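You operate a simulated robot arm through the tools that you are given. There is no shell and no other tool.

You run a simulated robot arm. Do the job below in one go: nothing can be reset, and whatever is moved stays where it is left.

## Task
Charge the blue radio in dock pocket three, then put it back.
Fine: switch the dock on, wait for the green lamp, and switch it off before lifting the radio out; leave the radios' own switches on and the other radios where they are. Set down upright: what you pick out.
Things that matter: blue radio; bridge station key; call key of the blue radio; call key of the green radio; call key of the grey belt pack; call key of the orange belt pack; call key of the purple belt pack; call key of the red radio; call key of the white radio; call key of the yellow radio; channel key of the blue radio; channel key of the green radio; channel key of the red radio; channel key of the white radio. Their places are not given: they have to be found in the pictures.

The check looks at the end state, three seconds after you hand in, the way a careful person would. Anything else that was tipped, shoved, dropped, spilled or broken makes it a failure.

## Robot
A 7-joint arm with a two-finger gripper, fixed in place. Base frame: the origin is on the floor under the middle of its stand, x ahead of it, y to its left, z up. Units: mm, degrees, N and s.
With the tool pointing down near the work surface it reaches from about 340 to 780 mm from the base axis. Its first joint turns from -143.0 to 143.0 degrees. Payload 2.45 kg.
The tool frame sits at the grasp point between the pads (the TCP): z along the fingers, y along the line on which they close. The tips reach 26 mm beyond it. The gripper opens to 96 mm; its body begins 69 mm behind the TCP.
Orientation is told as [roll, pitch, yaw] about the base's x, y, z axes, in that order, counted from this pose: with the fingers straight down and closing along the base's y, the tool's x points along the base's -x, its y along +y and its z along -z.

## Interface
- The arm moves only by the tool send_rows. Its argument "commands" is a list that holds one entry, the list of rows, each a list of 7 numbers: the turn, a rotation vector about the tool's x, y, z in units of 8 degrees (1.0 is 8 degrees), then the shift along the tool's x, y, z in units of 40 mm (1.0 is 40 mm), then the gripper command, from -1 (fully open) to 1 (shut), values between in proportion. In form: [[[rx, ry, rz, tx, ty, tz, hand], ...]]. A call has 1 to 20 rows; each row shifts and turns the commanded pose from where the row before left it, along the tool's axes as they then stand. A call with a number of a shift or a turn outside -1 to 1 is refused whole. Rows are played at 5 a second. More than 50 mm and 8.6 degrees between two rows, or a gripper value outside its range, and nothing of the call is played. A pose out of reach is approached as far as the arm can. The call stops where the force on the tool passes 40 N (or 10 N more than at its start, if that is more) or the arm is blocked; 0.2 s more then pass. Each finger travels about 50 mm/s and halts on what it meets, pressing with about 31 N; the grip force reading is that of the motor and also rises with nothing between the fingers. The clock runs only during rows and for 0.2 s after the last one: add rows that do not move to give the fingers time. It gives the time, the measured TCP pose, the force on the tool (base axes), the opening and the grip force at its end, in the units of the frame above (readings bear some noise), with the torque about the TCP (base axes, N m) and any sound that the robot's microphone picked up, and new pictures: "views" is both (left out), scene, wrist or none.
- Cameras (640 x 400 px; columns grow to the right, rows downward): "scene" is fixed at [41.8, -641.9, 1524.7]; the picture's right is [-0.25, -0.97, 0.00], its down [-0.84, 0.22, -0.50] and it looks along [0.48, -0.12, -0.87] (base axes); focal length 214 px, centre (320, 200). "wrist" rides on the gripper at [82, 3, -98] in the tool frame; the picture's right is [-0.04, 1.00, 0.00], its down [-0.73, -0.03, -0.68] and it looks along [-0.68, -0.03, 0.73] (tool axes); focal length 256 px, centre (320, 200).
- slide_trunk(by): slides the trunk up (or, below 0, down) by that many mm; the arm rides with it, the base frame stays. It gives what a move gives, with no picture.
- pixel_to_xyz(camera, pixels): there is no depth. For up to 12 entries [column, row, z] of the newest picture of that camera ("zoom" is the newest enlarged one), the place [x, y] in the base frame at which the ray of that pixel passes the height z, good to about 2 mm, but the place of the scene camera against the robot may be out by one fixed shift of up to 18 mm in any direction. The clock stands still meanwhile.
- inspect(camera, box): a new picture of the part [left, top, right, bottom] of that camera's present view, enlarged. The clock stands still meanwhile.
- sign_off(): hands the job in; it is judged then, once.

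Leave the gripper open and the arm clear of the work at the hand-in unless told otherwise.

The tools are called after "Emit:" by a JSON object that holds its "fn" and its "kwargs". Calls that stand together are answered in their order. send_rows: Moves the arm, as the interface text tells. Its arguments: {"type":"object","properties":{"commands":{"type":"array","items":{"type":"array","items":{"type":"array","items":{"type":"number"}}}},"views":{"type":"string","enum":["both","scene","wrist","none"]}},"required":["commands"]} The other tools are called the same way: slide_trunk (by) moves the trunk up or down; pixel_to_xyz (camera, pixels) gives the place at which the rays of pixels pass given heights; inspect (camera, box) takes an enlarged picture of a part of a camera's view; sign_off () hands the job in.

At the start:

```text
t: 0.0
ee_pos: [272.8, -373.0, 1288.5]
tool_rot: [0.1, 0.0, 0.0]
ft_force: [0.0, 0.3, -0.8]
torque: [0.01, 0.02, 0.03]
grip_width: 96.0
grip_force: 0.1
trunk travel left (down, up): [-587.0, 53.0]
```

scene: 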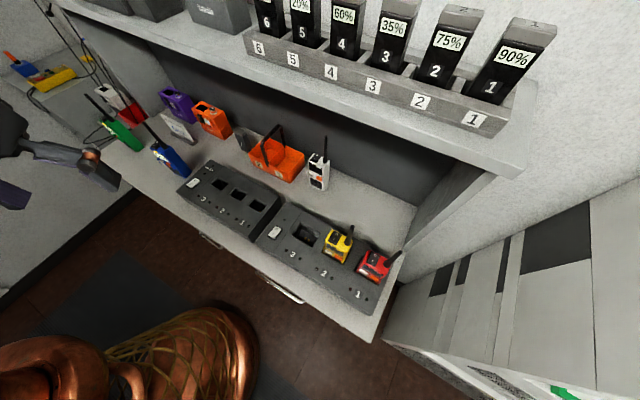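
wrist: 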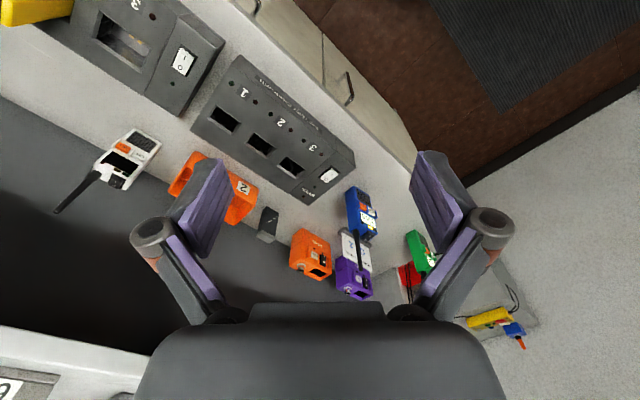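

I see a counter with two docks (a radio dock with yellow and red radios on the right, another three-pocket dock on the left), a blue radio near scene (170,158), and battery packs on the shelf above. First I take enlarged pictures of these areas.

Emit:
{"fn": "inspect", "kwargs": {"camera": "scene", "box": [80, 70, 240, 190]}}

Emit:
{"fn": "inspect", "kwargs": {"camera": "scene", "box": [170, 150, 400, 320]}}

Emit:
{"fn": "inspect", "kwargs": {"camera": "wrist", "box": [160, 40, 420, 220]}}

Emit:
{"fn": "inspect", "kwargs": {"camera": "wrist", "box": [270, 170, 550, 360]}}

Emit:
{"fn": "inspect", "kwargs": {"camera": "scene", "box": [0, 30, 120, 120]}}

```text
3.33 times, centred on (160, 130) of scene
```

zoom: 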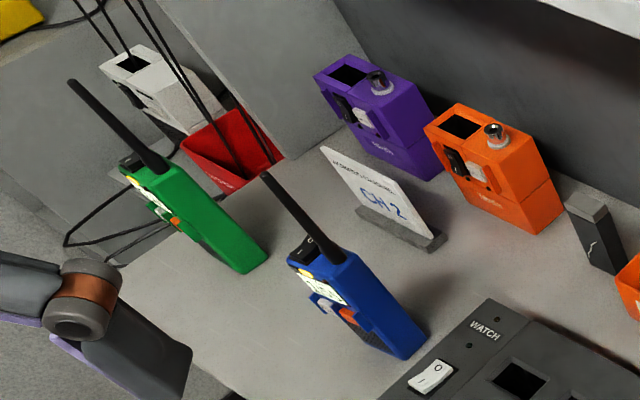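

```text
2.35 times, centred on (285, 235) of scene
```

zoom: 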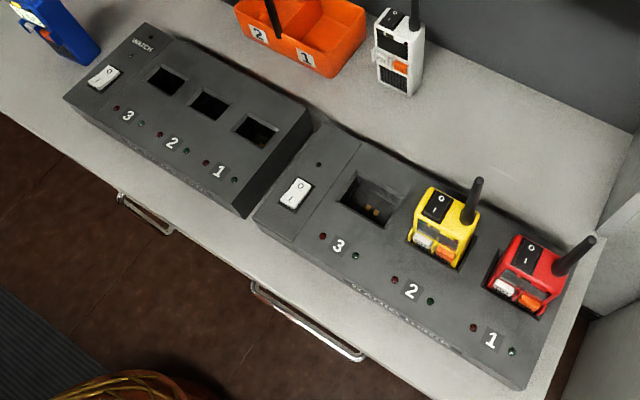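

```text
2.22 times, centred on (290, 130) of wrist
```

zoom: 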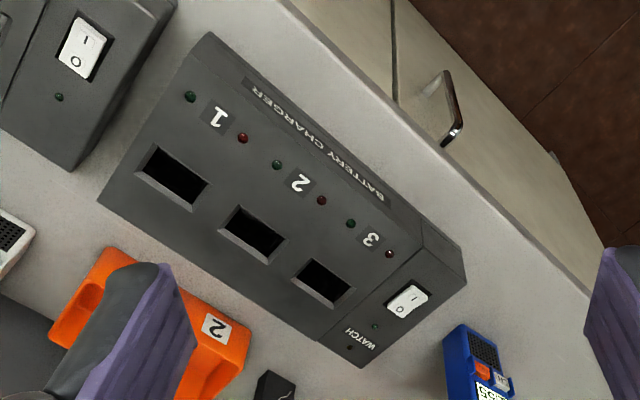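

```text
2.11 times, centred on (410, 265) of wrist
```

zoom: 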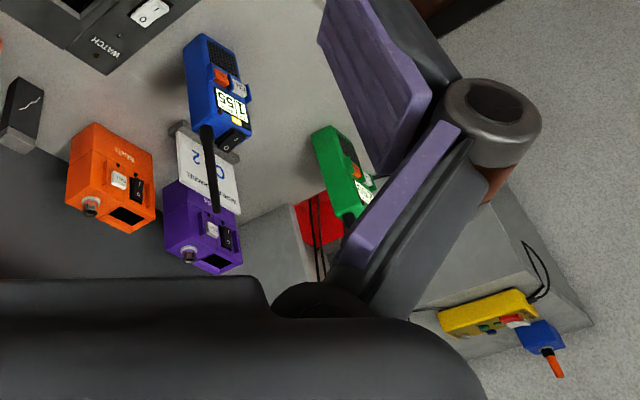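

```text
4.44 times, centred on (60, 75) of scene
```

zoom: 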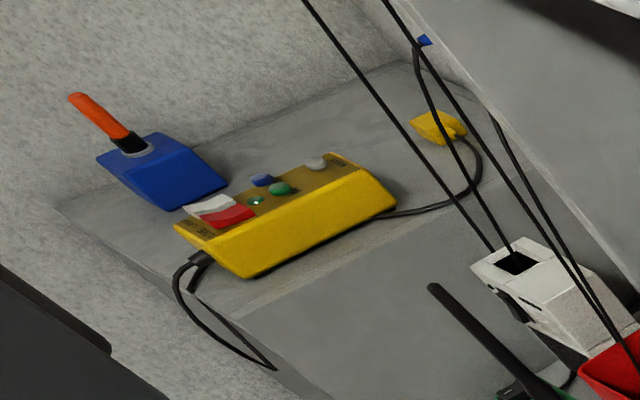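

I see a radio dock (right) with free pocket 3 and a smaller "battery charger" dock (left). I need heights, so I compare rays of both rocker switches in both cameras: scene (275,232) and (193,183), wrist (183,62) and (329,174).

Emit:
{"fn": "pixel_to_xyz", "kwargs": {"camera": "scene", "pixels": [[275, 232, 700], [275, 232, 800], [275, 232, 900], [275, 232, 1000], [193, 183, 700], [193, 183, 800], [193, 183, 900], [193, 183, 1000]]}}

Emit:
{"fn": "pixel_to_xyz", "kwargs": {"camera": "wrist", "pixels": [[183, 62, 700], [183, 62, 800], [183, 62, 900], [183, 62, 1000], [329, 174, 700], [329, 174, 800], [329, 174, 900], [329, 174, 1000]]}}

```text
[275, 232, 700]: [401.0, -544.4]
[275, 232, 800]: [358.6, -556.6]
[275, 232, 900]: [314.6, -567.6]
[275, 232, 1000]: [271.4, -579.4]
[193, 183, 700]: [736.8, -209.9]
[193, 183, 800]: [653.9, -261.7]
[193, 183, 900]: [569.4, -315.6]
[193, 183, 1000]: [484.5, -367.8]
```

```text
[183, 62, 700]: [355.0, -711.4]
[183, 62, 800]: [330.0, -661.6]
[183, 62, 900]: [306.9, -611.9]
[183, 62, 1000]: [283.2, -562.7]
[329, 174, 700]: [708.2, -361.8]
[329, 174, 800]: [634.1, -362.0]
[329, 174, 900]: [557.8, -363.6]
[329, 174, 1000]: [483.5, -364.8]
```

The switches triangulate to about z≈980, at (286,-576) and (484,-366), so the counter runs at about 45° to the base axes. Next I turn the hand in place (yaw about -43°) so the wrist camera faces the counter squarely.

Emit:
{"fn": "send_rows", "kwargs": {"commands": [[[0, 0, 0.9, 0, 0, 0, -1], [0, 0, 0.9, 0, 0, 0, -1], [0, 0, 0.9, 0, 0, 0, -1], [0, 0, 0.9, 0, 0, 0, -1], [0, 0, 0.9, 0, 0, 0, -1], [0, 0, 0.9, 0, 0, 0, -1]]]}}

```text
t: 1.4
ee_pos: [271.2, -373.4, 1287.4]
tool_rot: [0.0, 0.0, -43.4]
ft_force: [0.6, 0.1, -0.2]
torque: [-0.02, -0.01, -0.01]
grip_width: 95.9
grip_force: 0.1
trunk travel left (down, up): [-587.0, 53.0]
```

scene: 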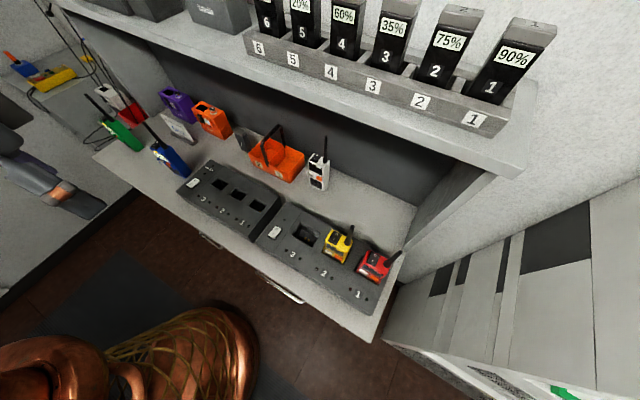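
wrist: 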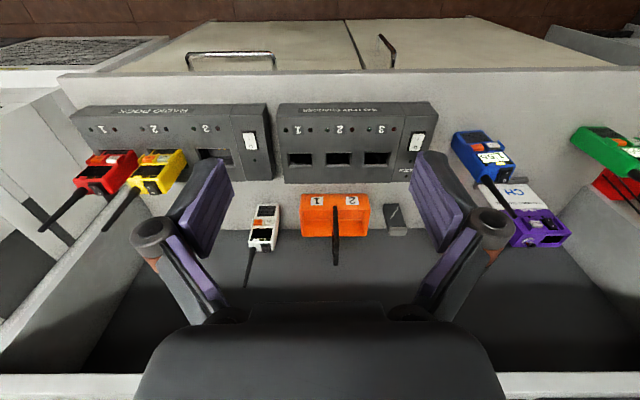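

The wrist picture is now square with the counter (upside down: drawers on top). The right dock reads like "RADIO DOCK". I zoom on it at (70-270,90-190) and on the blue radio at (450-530,120-220).

Emit:
{"fn": "inspect", "kwargs": {"camera": "wrist", "box": [60, 90, 280, 230]}}

Emit:
{"fn": "inspect", "kwargs": {"camera": "wrist", "box": [420, 110, 640, 250]}}

```text
2.86 times, centred on (170, 160) of wrist
```

zoom: 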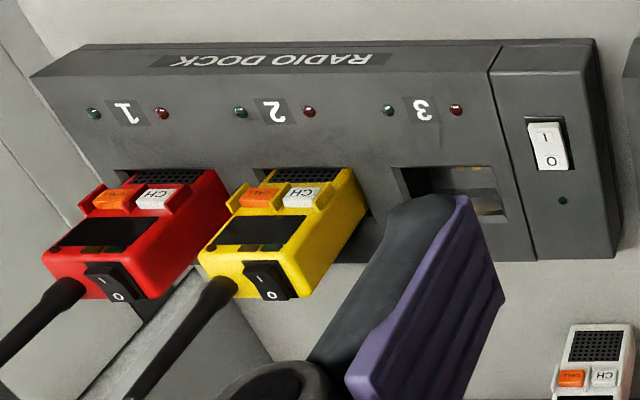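

```text
2.86 times, centred on (530, 180) of wrist
```

zoom: 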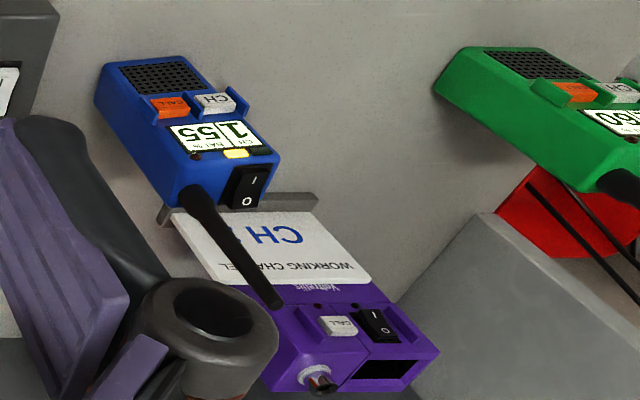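

The dock reads "RADIO DOCK"; pocket 3 is free, its switch is left of it with "I" toward the robot, and lamps (green, red) flank the "3". I read some rays now for later triangulation: blue radio top front edge, switch, pocket 3 corners, counter edge.

Emit:
{"fn": "pixel_to_xyz", "kwargs": {"camera": "wrist", "pixels": [[250, 141, 950], [250, 141, 1000], [475, 175, 950], [475, 175, 1050], [205, 165, 950], [205, 165, 1000], [300, 90, 900], [300, 90, 950], [120, 87, 900], [600, 71, 900], [320, 372, 1200], [320, 372, 1300]]}}

Emit:
{"fn": "inspect", "kwargs": {"camera": "wrist", "box": [0, 300, 640, 400]}}

```text
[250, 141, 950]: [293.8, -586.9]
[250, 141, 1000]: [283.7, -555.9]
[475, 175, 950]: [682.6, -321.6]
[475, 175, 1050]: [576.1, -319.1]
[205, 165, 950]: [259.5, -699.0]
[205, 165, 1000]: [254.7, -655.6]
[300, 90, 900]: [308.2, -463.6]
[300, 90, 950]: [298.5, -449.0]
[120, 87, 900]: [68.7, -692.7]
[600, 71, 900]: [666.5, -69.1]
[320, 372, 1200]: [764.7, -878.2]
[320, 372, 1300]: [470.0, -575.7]
```

```text
1.00 times, centred on (320, 350) of wrist (not enlarged: the box is as wide or as high as the picture)
```

zoom: 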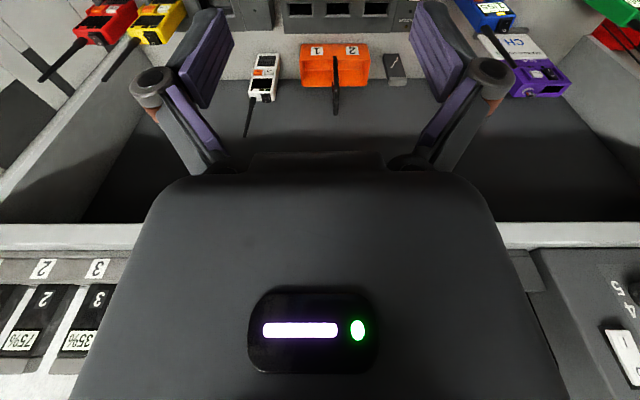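

I now slide the trunk down 150 mm (the hand hangs in free air in front of the counter edge) to get a vertical baseline for triangulation and a closer look.

Emit:
{"fn": "slide_trunk", "kwargs": {"by": -150}}

Emit:
{"fn": "inspect", "kwargs": {"camera": "wrist", "box": [0, 0, 640, 400]}}

```text
t: 3.1
ee_pos: [272.5, -374.1, 1136.8]
tool_rot: [-0.1, 0.0, -43.2]
ft_force: [0.3, -0.1, -0.8]
torque: [0.0, 0.01, 0.03]
grip_width: 96.1
grip_force: 0.0
trunk travel left (down, up): [-437.0, 203.0]
```

```text
1.00 times, centred on (320, 200) of wrist (not enlarged: the box is as wide or as high as the picture)
```

zoom: 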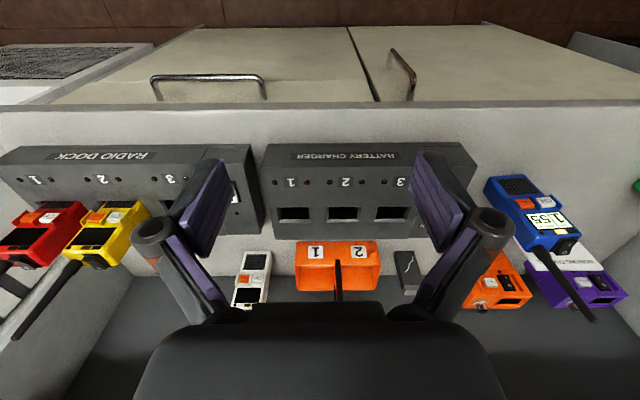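

From the two views the counter top comes out near z≈885 and the dock front edge about 30–40 mm higher. Now I move along the counter (tool +y, ~316 mm) so that the hand stands in front of the blue radio.

Emit:
{"fn": "send_rows", "kwargs": {"commands": [[[0, 0, 0, 0, 1, 0, -1], [0, 0, 0, 0, 1, 0, -1], [0, 0, 0, 0, 1, 0, -1], [0, 0, 0, 0, 1, 0, -1], [0, 0, 0, 0, 1, 0, -1], [0, 0, 0, 0, 1, 0, -1], [0, 0, 0, 0, 1, 0, -1], [0, 0, 0, 0, 0.9, 0, -1], [0, 0, 0, 0, 0, 0, -1]]]}}

```text
t: 5.2
ee_pos: [484.8, -152.8, 1126.9]
tool_rot: [0.0, 0.1, -43.3]
ft_force: [-0.6, -0.4, -0.7]
torque: [-0.03, -0.05, 0.0]
grip_width: 95.8
grip_force: 0.1
out of reach, approached as far as the arm can: row 8
trunk travel left (down, up): [-437.0, 203.0]
```

scene: 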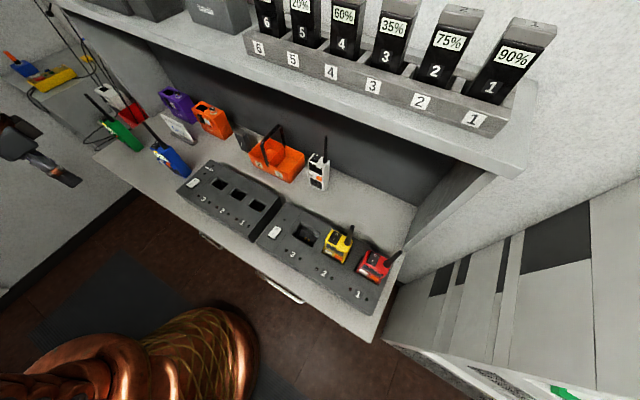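
wrist: 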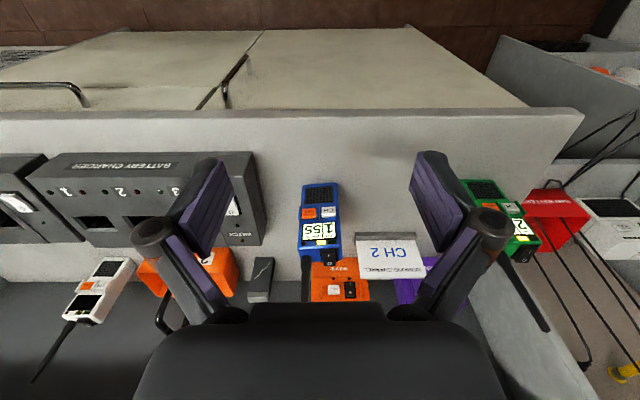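

The hand stopped about 10 mm short (reach limit at this trunk height), but the view is good: the blue radio stands at wrist (320,220) with display "155", next to the orange belt pack and the "CH 2" card. I zoom in on it.

Emit:
{"fn": "inspect", "kwargs": {"camera": "wrist", "box": [240, 165, 440, 305]}}

Emit:
{"fn": "inspect", "kwargs": {"camera": "scene", "box": [120, 100, 240, 190]}}

```text
2.86 times, centred on (340, 235) of wrist
```

zoom: 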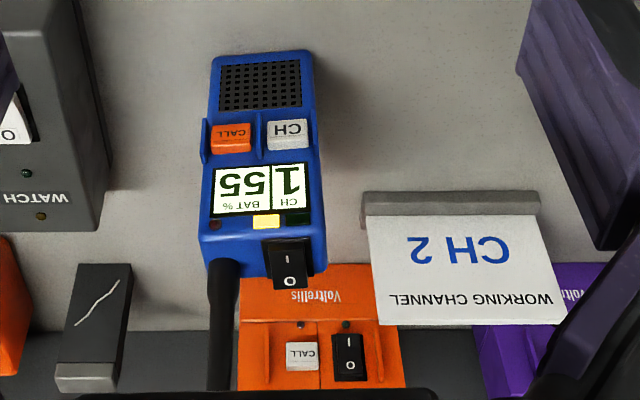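

```text
4.44 times, centred on (180, 145) of scene
```

zoom: 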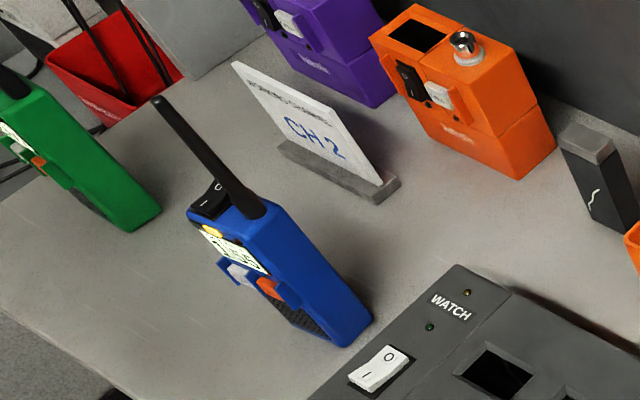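

The display reads CH 1, BAT 55 %. The call and channel keys sit on the front face between guards; rocker (front half) and antenna (rear right) on top. I check the radio's corners by the rays of the zoom and the wrist picture.

Emit:
{"fn": "pixel_to_xyz", "kwargs": {"camera": "wrist", "pixels": [[302.2, 185, 885], [337.2, 183.2, 885], [298, 249, 1018], [342, 246.2, 1018], [301, 264, 1018], [306, 258, 1018], [306, 258, 1030], [320, 113, 885], [254, 240, 930], [219, 211, 930]]}}

Emit:
{"fn": "pixel_to_xyz", "kwargs": {"camera": "scene", "pixels": [[164.8, 147.7, 1018], [143.6, 122.5, 1100], [143.6, 122.5, 1120], [143.6, 122.5, 1150], [192, 172, 885], [183, 178, 885], [161, 168, 1018], [150, 149, 1018]]}}

```text
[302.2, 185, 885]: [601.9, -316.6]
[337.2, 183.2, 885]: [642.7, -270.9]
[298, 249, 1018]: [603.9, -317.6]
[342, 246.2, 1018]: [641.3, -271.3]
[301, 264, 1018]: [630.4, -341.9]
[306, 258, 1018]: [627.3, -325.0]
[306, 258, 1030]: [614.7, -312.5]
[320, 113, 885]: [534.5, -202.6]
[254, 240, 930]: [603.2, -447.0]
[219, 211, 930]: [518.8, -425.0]
```

```text
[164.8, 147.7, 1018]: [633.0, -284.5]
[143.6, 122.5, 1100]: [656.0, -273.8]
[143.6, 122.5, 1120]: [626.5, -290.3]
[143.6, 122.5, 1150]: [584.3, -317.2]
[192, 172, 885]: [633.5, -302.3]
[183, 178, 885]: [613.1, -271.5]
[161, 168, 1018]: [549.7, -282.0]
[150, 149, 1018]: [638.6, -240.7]
```

The two cameras disagree by some 40 mm at z=885, so heights must be pinned down better. I slide the trunk down 100 mm for a second wrist view of the same things.

Emit:
{"fn": "slide_trunk", "kwargs": {"by": -100}}

Emit:
{"fn": "inspect", "kwargs": {"camera": "wrist", "box": [240, 165, 440, 305]}}

Emit:
{"fn": "inspect", "kwargs": {"camera": "wrist", "box": [0, 0, 640, 400]}}

```text
t: 6.5
ee_pos: [483.4, -153.9, 1029.0]
tool_rot: [-0.1, 0.0, -43.2]
ft_force: [-0.1, -0.3, 0.2]
torque: [0.02, 0.02, -0.02]
grip_width: 96.0
grip_force: 0.1
trunk travel left (down, up): [-337.0, 303.0]
```

```text
2.86 times, centred on (340, 235) of wrist
```

zoom: 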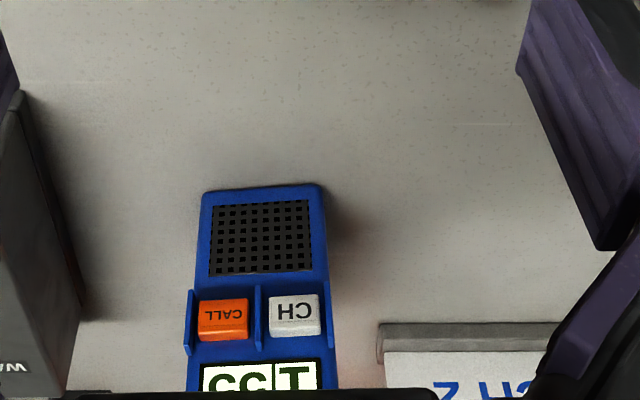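

```text
1.00 times, centred on (320, 200) of wrist (not enlarged: the box is as wide or as high as the picture)
```

zoom: 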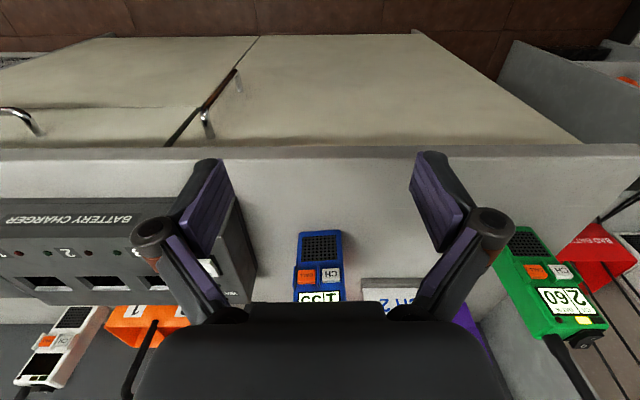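

Triangulated: counter z≈906, blue radio front face at about d≈638 (normal distance), centre s≈212 along the counter, about 57 wide, 37 deep, 125 tall, antenna tip near z≈1130. A straight-down grasp would hit the antenna, so I tilt the hand 45° forward in place; the camera will then look level at the radio.

Emit:
{"fn": "send_rows", "kwargs": {"commands": [[[0, -0.9375, 0, 0, 0, 0, -1], [0, -0.9375, 0, 0, 0, 0, -1], [0, -0.9375, 0, 0, 0, 0, -1], [0, -0.9375, 0, 0, 0, 0, -1], [0, -0.9375, 0, 0, 0, 0, -1], [0, -0.9375, 0, 0, 0, 0, -1], [0, 0, 0, 0, 0, 0, -1]]]}}

```text
t: 8.1
ee_pos: [482.8, -153.2, 1026.4]
tool_rot: [0.0, -45.0, -43.3]
ft_force: [-1.0, 0.6, 0.3]
torque: [-0.03, 0.01, 0.0]
grip_width: 96.1
grip_force: 0.0
trunk travel left (down, up): [-337.0, 303.0]
```

scene: 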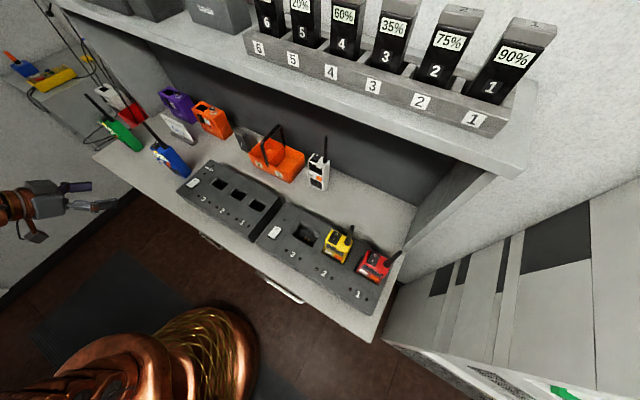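
wrist: 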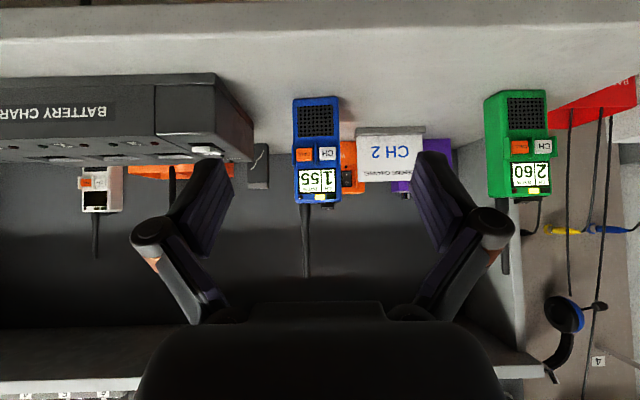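

Good: now the radio is seen level at (317,150). I zoom in for its side shape, guards and top.

Emit:
{"fn": "inspect", "kwargs": {"camera": "wrist", "box": [240, 80, 440, 220]}}

Emit:
{"fn": "inspect", "kwargs": {"camera": "wrist", "box": [0, 60, 280, 260]}}

```text
2.86 times, centred on (340, 150) of wrist
```

zoom: 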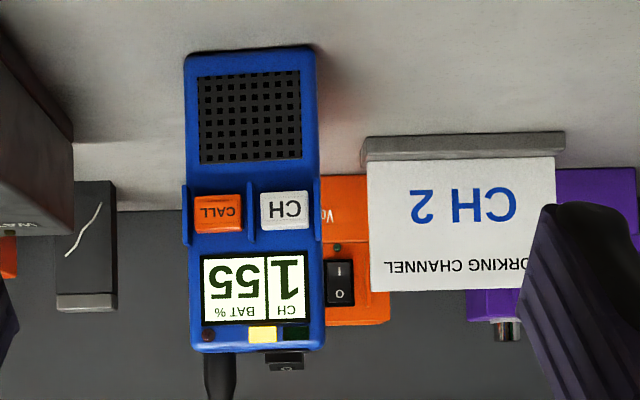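

```text
2.00 times, centred on (140, 160) of wrist
```

zoom: 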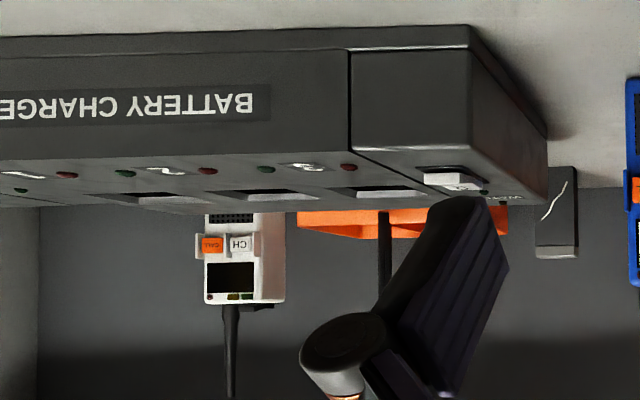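

Radio front: bottom edge at v≈97, top at v≈202, sides 292–340: width ≈56, top z≈1030, centre s≈211.5. I want the counter's exact direction and shelf edge, so I zoom the scene at the counter's front corners.

Emit:
{"fn": "inspect", "kwargs": {"camera": "scene", "box": [80, 130, 200, 205]}}

Emit:
{"fn": "inspect", "kwargs": {"camera": "scene", "box": [300, 270, 420, 345]}}

Emit:
{"fn": "inspect", "kwargs": {"camera": "scene", "box": [240, 180, 400, 280]}}

```text
5.33 times, centred on (140, 168) of scene
```

zoom: 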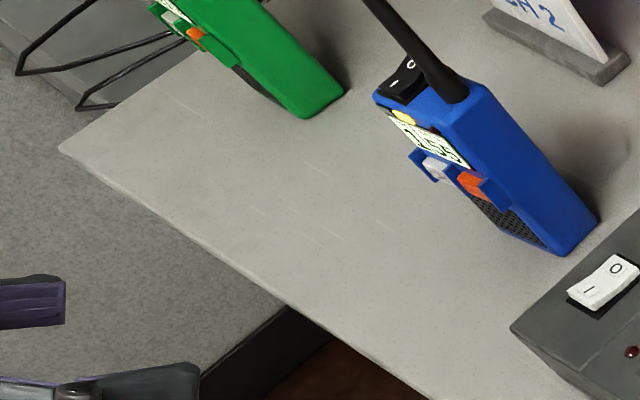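

```text
5.33 times, centred on (360, 308) of scene
```

zoom: 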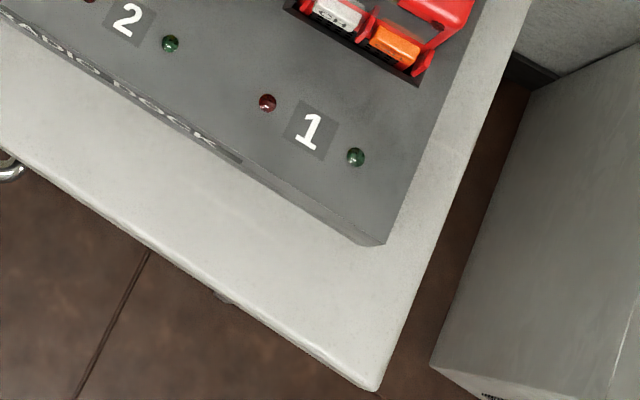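

```text
4.00 times, centred on (320, 230) of scene
```

zoom: 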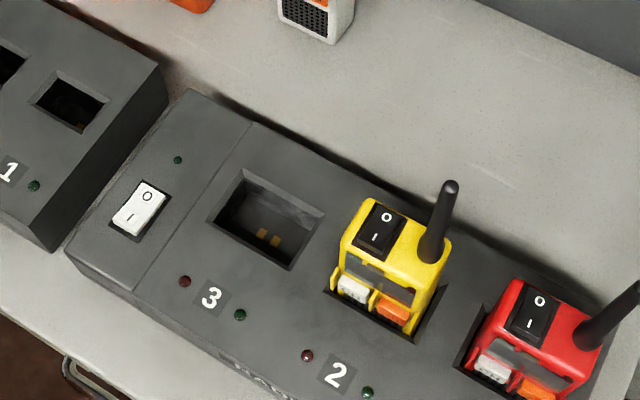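

Corners found: counter front-left (91,158), front-right (370.5,343.6); dock top front corners (256.8,242.5) and (372,316), rear-left (287.5,202.5); pocket 3 outline (300,222.5),(321,233),(313,247.5),(292,234.5). I convert these.

Emit:
{"fn": "pixel_to_xyz", "kwargs": {"camera": "scene", "pixels": [[91.25, 158.25, 906], [370.5, 343.6, 906], [256.75, 242.5, 940], [372, 316, 940], [287.5, 202.5, 940], [274.75, 232, 950], [300, 222.5, 950], [321.25, 233.25, 950], [313, 247.5, 950], [292, 234.5, 950], [192.5, 175, 906], [161, 168, 1030]]}}

```text
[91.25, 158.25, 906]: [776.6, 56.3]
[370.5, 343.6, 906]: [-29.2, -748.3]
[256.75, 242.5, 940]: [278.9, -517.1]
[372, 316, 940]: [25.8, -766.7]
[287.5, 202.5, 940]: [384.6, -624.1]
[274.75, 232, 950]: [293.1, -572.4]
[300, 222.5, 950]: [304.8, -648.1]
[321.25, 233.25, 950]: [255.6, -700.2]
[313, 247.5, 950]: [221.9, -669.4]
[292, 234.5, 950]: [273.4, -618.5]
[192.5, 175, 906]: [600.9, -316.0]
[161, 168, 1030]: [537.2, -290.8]
```

The counter lies at exactly 45°; comparing with wrist results the scene camera is shifted by about (+3,-15.5). Pocket 3's centre comes to about (267,-675). I now correct yaw to -45° and travel along the counter (tool -y, about 520 mm) in front of the radio dock to look closely at it.

Emit:
{"fn": "send_rows", "kwargs": {"commands": [[[0.15, 0, 0.15, 0, 0, 0, -1], [0, 0, 0, 0, -1, 0, -1], [0, 0, 0, 0, -1, 0, -1], [0, 0, 0, 0, -1, 0, -1], [0, 0, 0, 0, -1, 0, -1], [0, 0, 0, 0, -1, 0, -1], [0, 0, 0, 0, -1, 0, -1], [0, 0, 0, 0, -1, 0, -1], [0, 0, 0, 0, -1, 0, -1], [0, 0, 0, 0, -1, 0, -1], [0, 0, 0, 0, -1, 0, -1], [0, 0, 0, 0, -1, 0, -1], [0, 0, 0, 0, -1, 0, -1], [0, 0, 0, 0, -1, 0, -1], [0, 0, 0, 0, 0, 0, -1]]]}}

```text
t: 11.3
ee_pos: [116.6, -522.6, 1027.6]
tool_rot: [0.0, -45.1, -44.9]
ft_force: [-0.6, 0.3, 0.9]
torque: [0.03, 0.0, 0.0]
grip_width: 96.0
grip_force: 0.0
trunk travel left (down, up): [-337.0, 303.0]
```

scene: 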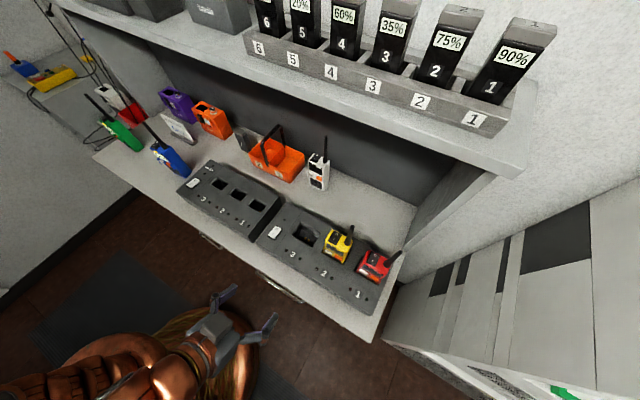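
wrist: 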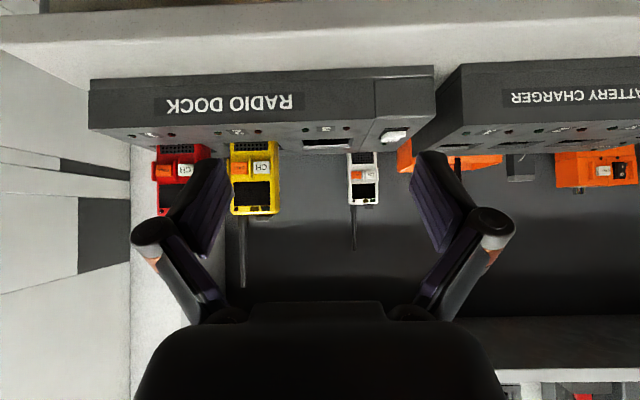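

I'm in front of the radio dock at S≈-287. The dock's front edge and top are seen level. I zoom in on the dock.

Emit:
{"fn": "inspect", "kwargs": {"camera": "wrist", "box": [210, 50, 450, 200]}}

Emit:
{"fn": "inspect", "kwargs": {"camera": "wrist", "box": [80, 50, 300, 200]}}

```text
2.67 times, centred on (330, 125) of wrist
```

zoom: 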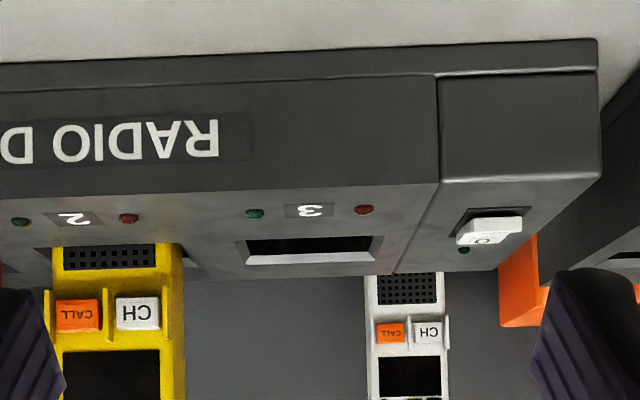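

```text
2.67 times, centred on (190, 125) of wrist
```

zoom: 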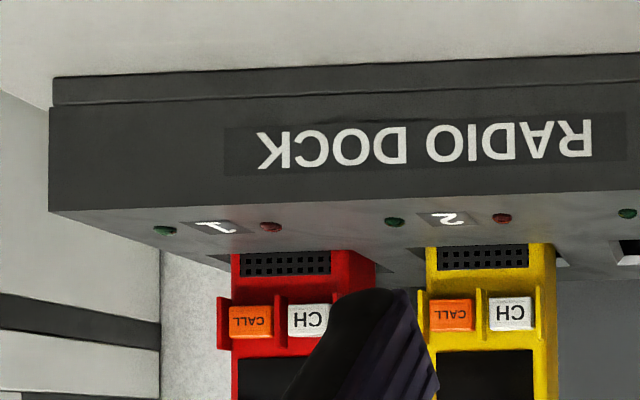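

The rocker's front (I) end stands proud, i.e. the dock is off. For the dock's heights I raise the trunk by 60 mm and look again.

Emit:
{"fn": "slide_trunk", "kwargs": {"by": 60}}

Emit:
{"fn": "inspect", "kwargs": {"camera": "wrist", "box": [210, 20, 450, 170]}}

Emit:
{"fn": "inspect", "kwargs": {"camera": "wrist", "box": [310, 20, 470, 120]}}

```text
t: 12.3
ee_pos: [116.4, -520.5, 1087.4]
tool_rot: [-0.1, -44.9, -45.0]
ft_force: [0.9, -0.8, 0.4]
torque: [0.03, -0.02, 0.0]
grip_width: 96.0
grip_force: 0.0
trunk travel left (down, up): [-397.0, 243.0]
```

```text
2.67 times, centred on (330, 95) of wrist
```

zoom: 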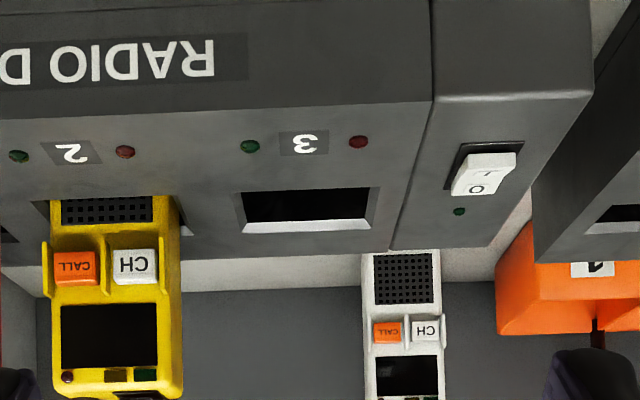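

```text
4.00 times, centred on (390, 70) of wrist
```

zoom: 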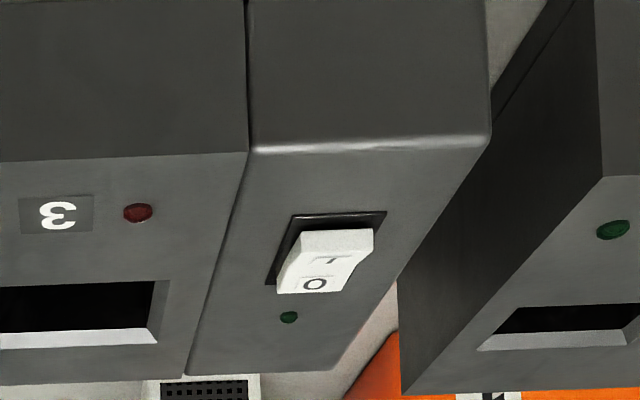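

From both views the dock top is flat at z≈957, from D≈563 (front) to ≈695 (rear). I zoom on pocket 3 for precise corners and check by rays.

Emit:
{"fn": "inspect", "kwargs": {"camera": "wrist", "box": [280, 60, 376, 120]}}

Emit:
{"fn": "pixel_to_xyz", "kwargs": {"camera": "wrist", "pixels": [[432.5, 53.75, 957], [330, 60, 957], [352.9, 90.5, 957], [298.9, 93.1, 957], [325, 107, 957], [352.5, 113.5, 957], [386, 80, 960], [344, 73, 957], [303.5, 74.8, 957]]}}

Emit:
{"fn": "pixel_to_xyz", "kwargs": {"camera": "scene", "pixels": [[256.75, 242.5, 957], [287.5, 202.5, 957], [274.75, 232, 960], [300, 222.5, 957], [321.25, 233.25, 957], [313, 247.5, 957], [292, 234.5, 957], [286.25, 250.5, 957], [300, 258.5, 957]]}}

```text
6.67 times, centred on (328, 90) of wrist
```

zoom: 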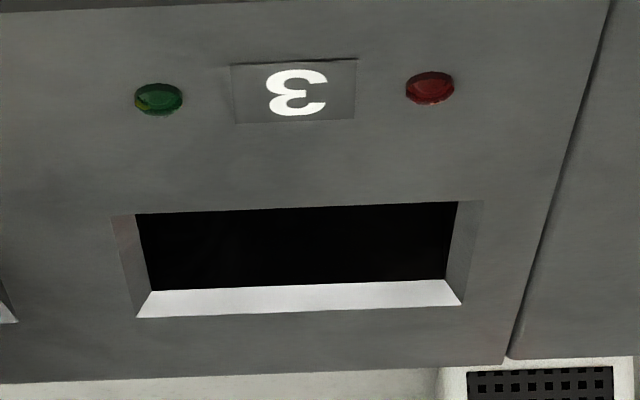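

```text
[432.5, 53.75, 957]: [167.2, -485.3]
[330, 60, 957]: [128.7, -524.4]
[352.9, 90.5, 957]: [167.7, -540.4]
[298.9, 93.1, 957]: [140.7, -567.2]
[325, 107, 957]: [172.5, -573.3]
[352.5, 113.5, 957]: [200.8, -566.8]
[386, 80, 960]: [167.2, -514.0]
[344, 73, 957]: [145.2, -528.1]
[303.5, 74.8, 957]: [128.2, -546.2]
```

```text
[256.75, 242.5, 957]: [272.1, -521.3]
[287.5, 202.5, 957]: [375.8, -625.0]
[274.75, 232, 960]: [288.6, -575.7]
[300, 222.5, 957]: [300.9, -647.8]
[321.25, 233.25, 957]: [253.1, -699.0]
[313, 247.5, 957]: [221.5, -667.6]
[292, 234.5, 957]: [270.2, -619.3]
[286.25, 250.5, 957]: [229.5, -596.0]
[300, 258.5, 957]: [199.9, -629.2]
```

The wrist ray query used the older picture, so I query on the newest zoom instead: pocket outer corners (484,202),(112,216),(137,318),(462,305), inner rear edge (155,290)-(445,279), lamps (158,98),(430,87).

Emit:
{"fn": "pixel_to_xyz", "kwargs": {"camera": "zoom", "pixels": [[484, 202, 957], [112, 216, 957], [137, 318, 957], [462, 305, 957], [155, 290, 947], [445, 279, 947], [158, 100, 957], [430, 90, 957], [510, 358, 957], [20, 382, 957], [608, 2, 957], [137, 214, 957]]}}

```text
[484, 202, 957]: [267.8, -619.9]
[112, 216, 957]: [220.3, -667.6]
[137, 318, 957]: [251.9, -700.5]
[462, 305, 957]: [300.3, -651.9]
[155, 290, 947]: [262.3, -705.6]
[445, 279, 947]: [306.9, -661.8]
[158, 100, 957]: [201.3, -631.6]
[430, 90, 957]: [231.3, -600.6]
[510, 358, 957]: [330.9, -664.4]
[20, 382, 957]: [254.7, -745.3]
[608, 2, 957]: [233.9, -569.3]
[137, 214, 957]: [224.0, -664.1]
```

Wrist and scene rays agree at the dock but disagree at the radio, so I want a better conditioned view: I tilt the hand back to vertical in place, giving a 45° steeper look at the same dock.

Emit:
{"fn": "send_rows", "kwargs": {"commands": [[[0, 0.9375, 0, 0, 0, 0, -1], [0, 0.9375, 0, 0, 0, 0, -1], [0, 0.9375, 0, 0, 0, 0, -1], [0, 0.9375, 0, 0, 0, 0, -1], [0, 0.9375, 0, 0, 0, 0, -1], [0, 0.9375, 0, 0, 0, 0, -1], [0, 0, 0, 0, 0, 0, -1], [0, 0, 0, 0, 0, 0, -1]]]}}

Emit:
{"fn": "inspect", "kwargs": {"camera": "wrist", "box": [200, 130, 440, 280]}}

```text
t: 14.1
ee_pos: [124.0, -505.2, 1054.5]
tool_rot: [0.1, 0.1, -44.9]
ft_force: [0.2, -0.1, -0.2]
torque: [-0.02, -0.05, -0.03]
grip_width: 96.0
grip_force: 0.0
out of reach, approached as far as the arm can: row 6
trunk travel left (down, up): [-397.0, 243.0]
```

scene: 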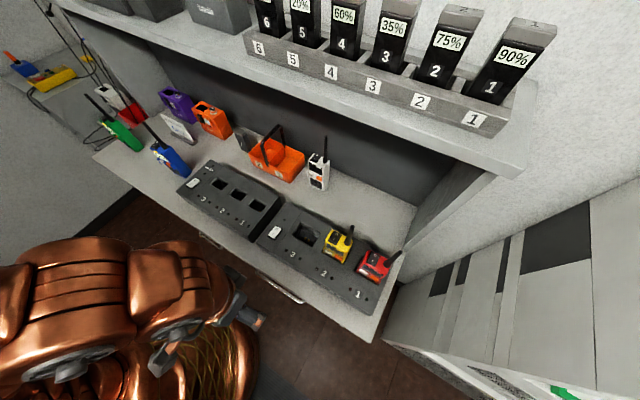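
wrist: 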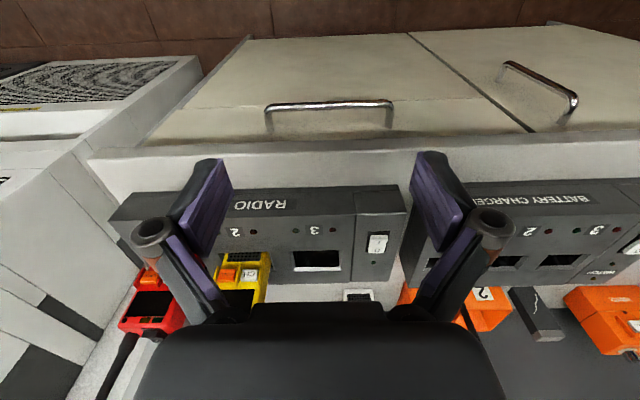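

```text
2.67 times, centred on (320, 205) of wrist
```

zoom: 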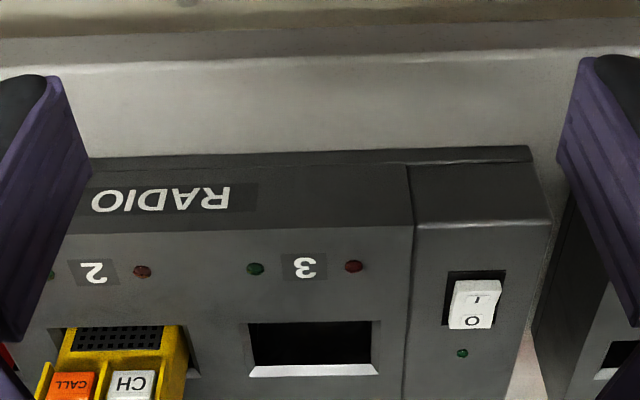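

The vertical view gives dock front edge D≈575, top z≈951 when combined with the level views, which now also agrees with the scene shift found at the radio. I read the pocket, lamps and switch at z≈951 from this zoom.

Emit:
{"fn": "inspect", "kwargs": {"camera": "wrist", "box": [280, 210, 400, 285]}}

Emit:
{"fn": "pixel_to_xyz", "kwargs": {"camera": "scene", "pixels": [[286.25, 250.5, 951], [300, 258.5, 951], [300, 222.5, 951], [321.25, 233.25, 951], [313, 247.5, 951], [292, 234.5, 951], [256.75, 242.5, 951], [274.75, 232, 958]]}}

```text
5.33 times, centred on (340, 248) of wrist
```

zoom: 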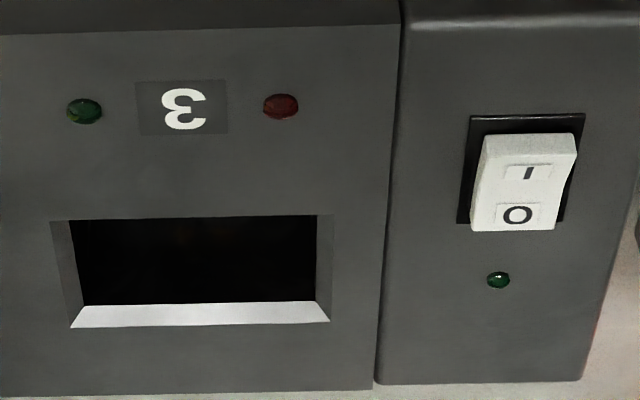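

```text
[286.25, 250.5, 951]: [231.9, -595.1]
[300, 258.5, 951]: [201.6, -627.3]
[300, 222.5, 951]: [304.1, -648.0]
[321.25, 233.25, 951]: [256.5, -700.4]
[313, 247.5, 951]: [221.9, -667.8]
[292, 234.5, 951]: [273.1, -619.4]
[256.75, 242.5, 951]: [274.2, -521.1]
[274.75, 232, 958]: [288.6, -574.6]
```

Now the rays of this zoom at z=951.

Emit:
{"fn": "pixel_to_xyz", "kwargs": {"camera": "zoom", "pixels": [[335, 215, 951], [50, 222, 951], [71, 328, 951], [330, 321, 951], [84, 112, 951], [281, 106, 951], [472, 116, 951], [585, 113, 951], [457, 224, 951], [565, 222, 951], [378, 385, 951], [402, 25, 951]]}}

Emit:
{"fn": "pixel_to_xyz", "kwargs": {"camera": "zoom", "pixels": [[528, 152, 962], [528, 173, 960], [516, 214, 955], [498, 280, 951], [85, 304, 943], [316, 301, 943]]}}

```text
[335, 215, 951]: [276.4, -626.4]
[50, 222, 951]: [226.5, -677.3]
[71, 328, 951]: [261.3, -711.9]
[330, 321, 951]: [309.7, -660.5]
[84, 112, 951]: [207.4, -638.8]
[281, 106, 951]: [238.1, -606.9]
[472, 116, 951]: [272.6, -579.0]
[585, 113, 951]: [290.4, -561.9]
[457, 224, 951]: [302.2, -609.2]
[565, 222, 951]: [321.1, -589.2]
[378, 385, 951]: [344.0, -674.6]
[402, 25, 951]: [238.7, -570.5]
```

```text
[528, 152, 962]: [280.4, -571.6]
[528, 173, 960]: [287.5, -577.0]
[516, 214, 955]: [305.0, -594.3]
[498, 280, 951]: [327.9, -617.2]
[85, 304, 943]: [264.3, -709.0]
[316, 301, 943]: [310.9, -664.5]
```

Pocket 3 centre ≈ (268,-671) (D≈664, S≈-285), docked call-key height on the yellow radio shows a docked radio sits about 16 mm higher than on the counter. The switch's "I" end is at about (280,-572,962). The arm was near its upper reach, so I raise the trunk 140 mm to get the shoulder higher before going to the blue radio.

Emit:
{"fn": "slide_trunk", "kwargs": {"by": 140}}

Emit:
{"fn": "send_rows", "kwargs": {"commands": [[[0, -0.9375, 0, 0, 0, 0.5, -1], [0, -0.9375, 0, 0, 0, 0.5, -1], [0, -0.9375, 0, 0, 0, 0.5, -1], [0, -0.9375, 0, 0, 0, 0.5, -1], [0, -0.9375, 0, 0, 0, 0.5, -1], [0, -0.9375, 0, 0, 0, 0.5, -1], [0, 0, 0, 0, 0, 0, -1]]]}}

```text
t: 15.8
ee_pos: [123.5, -506.1, 1193.7]
tool_rot: [0.0, -0.1, -44.9]
ft_force: [-0.5, 1.1, 0.5]
torque: [-0.02, 0.0, -0.04]
grip_width: 96.2
grip_force: 0.1
trunk travel left (down, up): [-537.0, 103.0]
```

```text
t: 17.4
ee_pos: [148.8, -529.2, 1083.3]
tool_rot: [0.0, -45.1, -45.0]
ft_force: [-0.6, 0.7, -0.3]
torque: [0.03, 0.02, 0.0]
grip_width: 96.1
grip_force: 0.0
trunk travel left (down, up): [-537.0, 103.0]
```

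scene: 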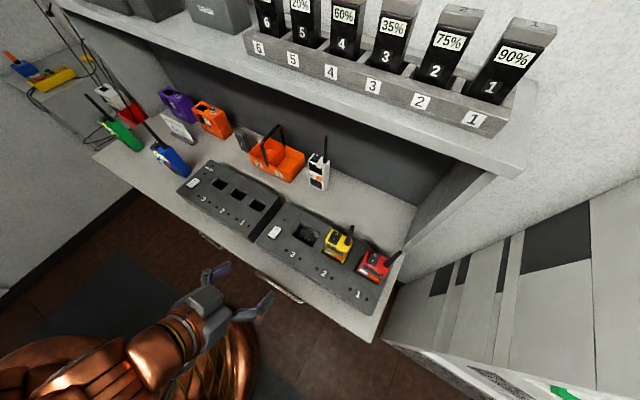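
wrist: 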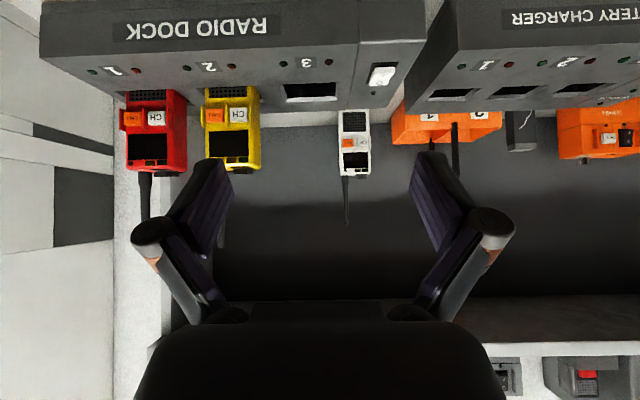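

Good, α=45° pose at this trunk height is reachable. I zoom the yellow radio and pocket 3 here for a reference that I can compare with the blue radio from the same stand-off.

Emit:
{"fn": "inspect", "kwargs": {"camera": "wrist", "box": [180, 40, 372, 160]}}

Emit:
{"fn": "inspect", "kwargs": {"camera": "wrist", "box": [260, 20, 450, 140]}}

```text
3.33 times, centred on (276, 100) of wrist
```

zoom: 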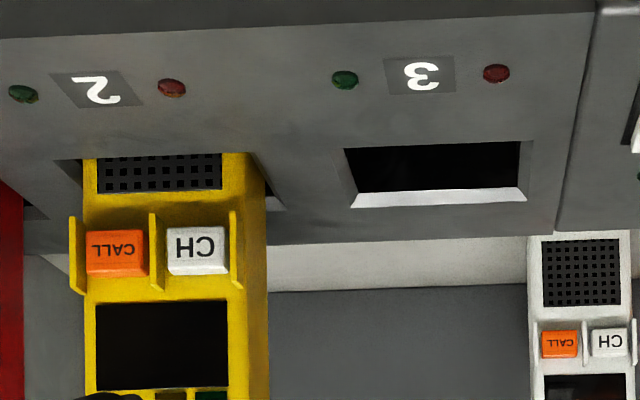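

```text
3.33 times, centred on (355, 80) of wrist
```

zoom: 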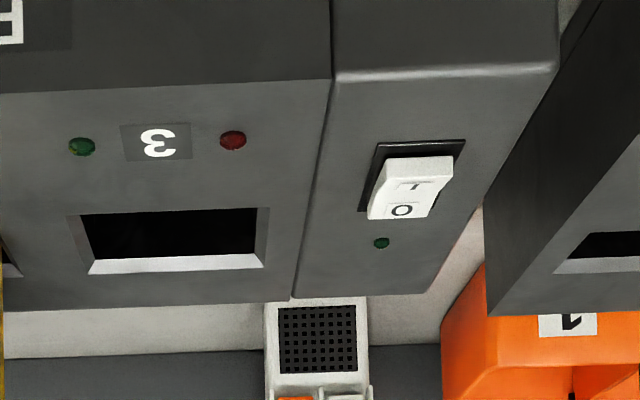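

Now I travel along the counter (tool +y, 500 mm) to the blue radio at the same stand-off.

Emit:
{"fn": "send_rows", "kwargs": {"commands": [[[0, 0, 0, 0, 1, 0, -1], [0, 0, 0, 0, 1, 0, -1], [0, 0, 0, 0, 1, 0, -1], [0, 0, 0, 0, 1, 0, -1], [0, 0, 0, 0, 1, 0, -1], [0, 0, 0, 0, 1, 0, -1], [0, 0, 0, 0, 1, 0, -1], [0, 0, 0, 0, 1, 0, -1], [0, 0, 0, 0, 1, 0, -1], [0, 0, 0, 0, 1, 0, -1], [0, 0, 0, 0, 1, 0, -1], [0, 0, 0, 0, 1, 0, -1], [0, 0, 0, 0, 0.5, 0, -1], [0, 0, 0, 0, 0, 0, -1]]]}}

Emit:
{"fn": "inspect", "kwargs": {"camera": "wrist", "box": [224, 60, 416, 180]}}

```text
t: 20.4
ee_pos: [503.3, -175.3, 1083.7]
tool_rot: [0.0, -45.0, -45.0]
ft_force: [-0.7, 0.2, 0.2]
torque: [-0.02, -0.01, 0.01]
grip_width: 96.2
grip_force: 0.0
trunk travel left (down, up): [-537.0, 103.0]
```

scene: 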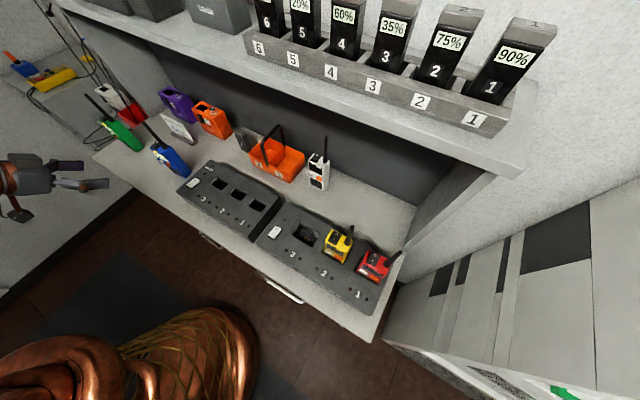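
wrist: 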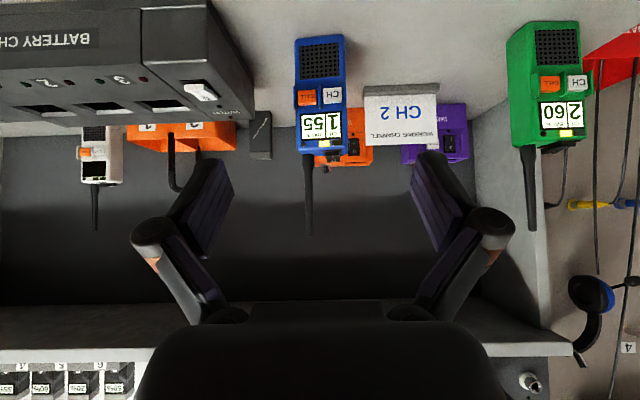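

```text
3.33 times, centred on (320, 120) of wrist
```

zoom: 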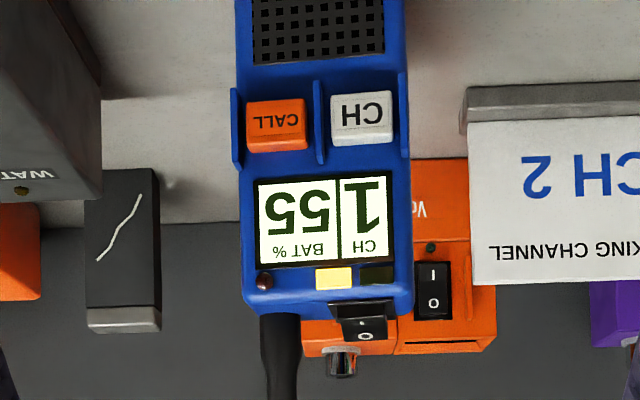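

Same stand-off at the blue radio: comparing key positions, a docked radio sits ≈+10 mm in D and ≈+13.5 mm in z versus the blue one here. The blue radio is turned about 3° from the counter (yaw ≈ -42°). I turn the hand to match and move diagonally down-forward to 93 mm before the radio (fingers open).

Emit:
{"fn": "send_rows", "kwargs": {"commands": [[[-0.265, 0, -0.265, 0, 0, 0, -1], [0, 0, 0, 0, -0.09, 0.947, -1], [0, 0, 0, 0, -0.09, 0.947, -1], [0, 0, 0, 0, -0.09, 0.947, -1], [0, 0, 0, 0, 0, 0, -1]]]}}

Emit:
{"fn": "inspect", "kwargs": {"camera": "wrist", "box": [208, 60, 432, 200]}}

Emit:
{"fn": "inspect", "kwargs": {"camera": "scene", "box": [40, 110, 220, 220]}}

```text
t: 21.6
ee_pos: [556.0, -238.7, 1000.3]
tool_rot: [-0.1, -44.9, -41.9]
ft_force: [0.1, -0.1, 0.5]
torque: [-0.03, 0.02, 0.01]
grip_width: 96.1
grip_force: 0.0
trunk travel left (down, up): [-537.0, 103.0]
```

scene: 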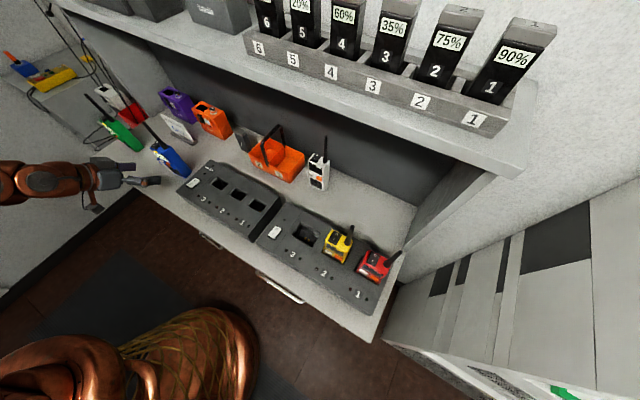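
wrist: 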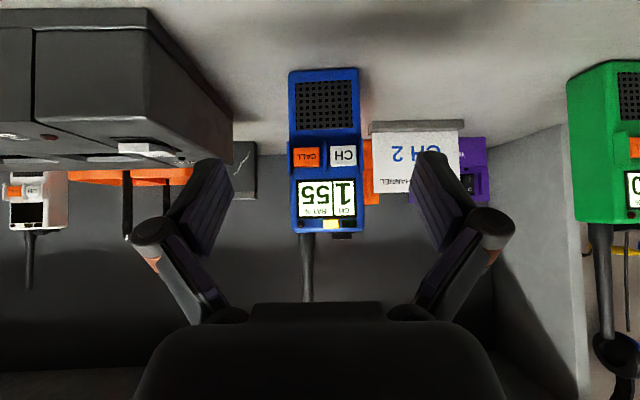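

```text
2.86 times, centred on (320, 130) of wrist
```

zoom: 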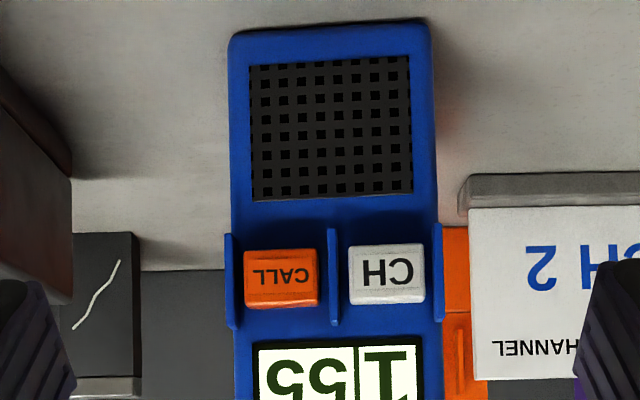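

```text
3.56 times, centred on (130, 165) of scene
```

zoom: 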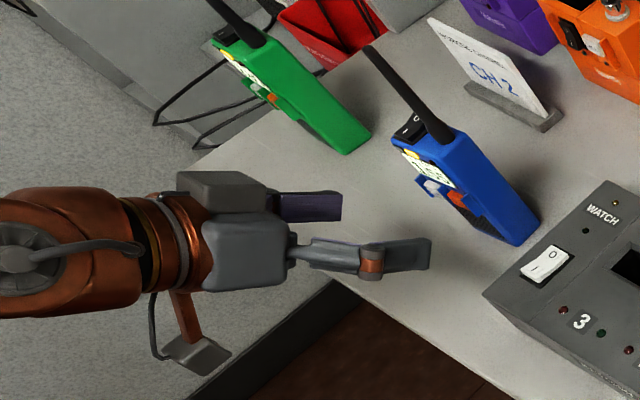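

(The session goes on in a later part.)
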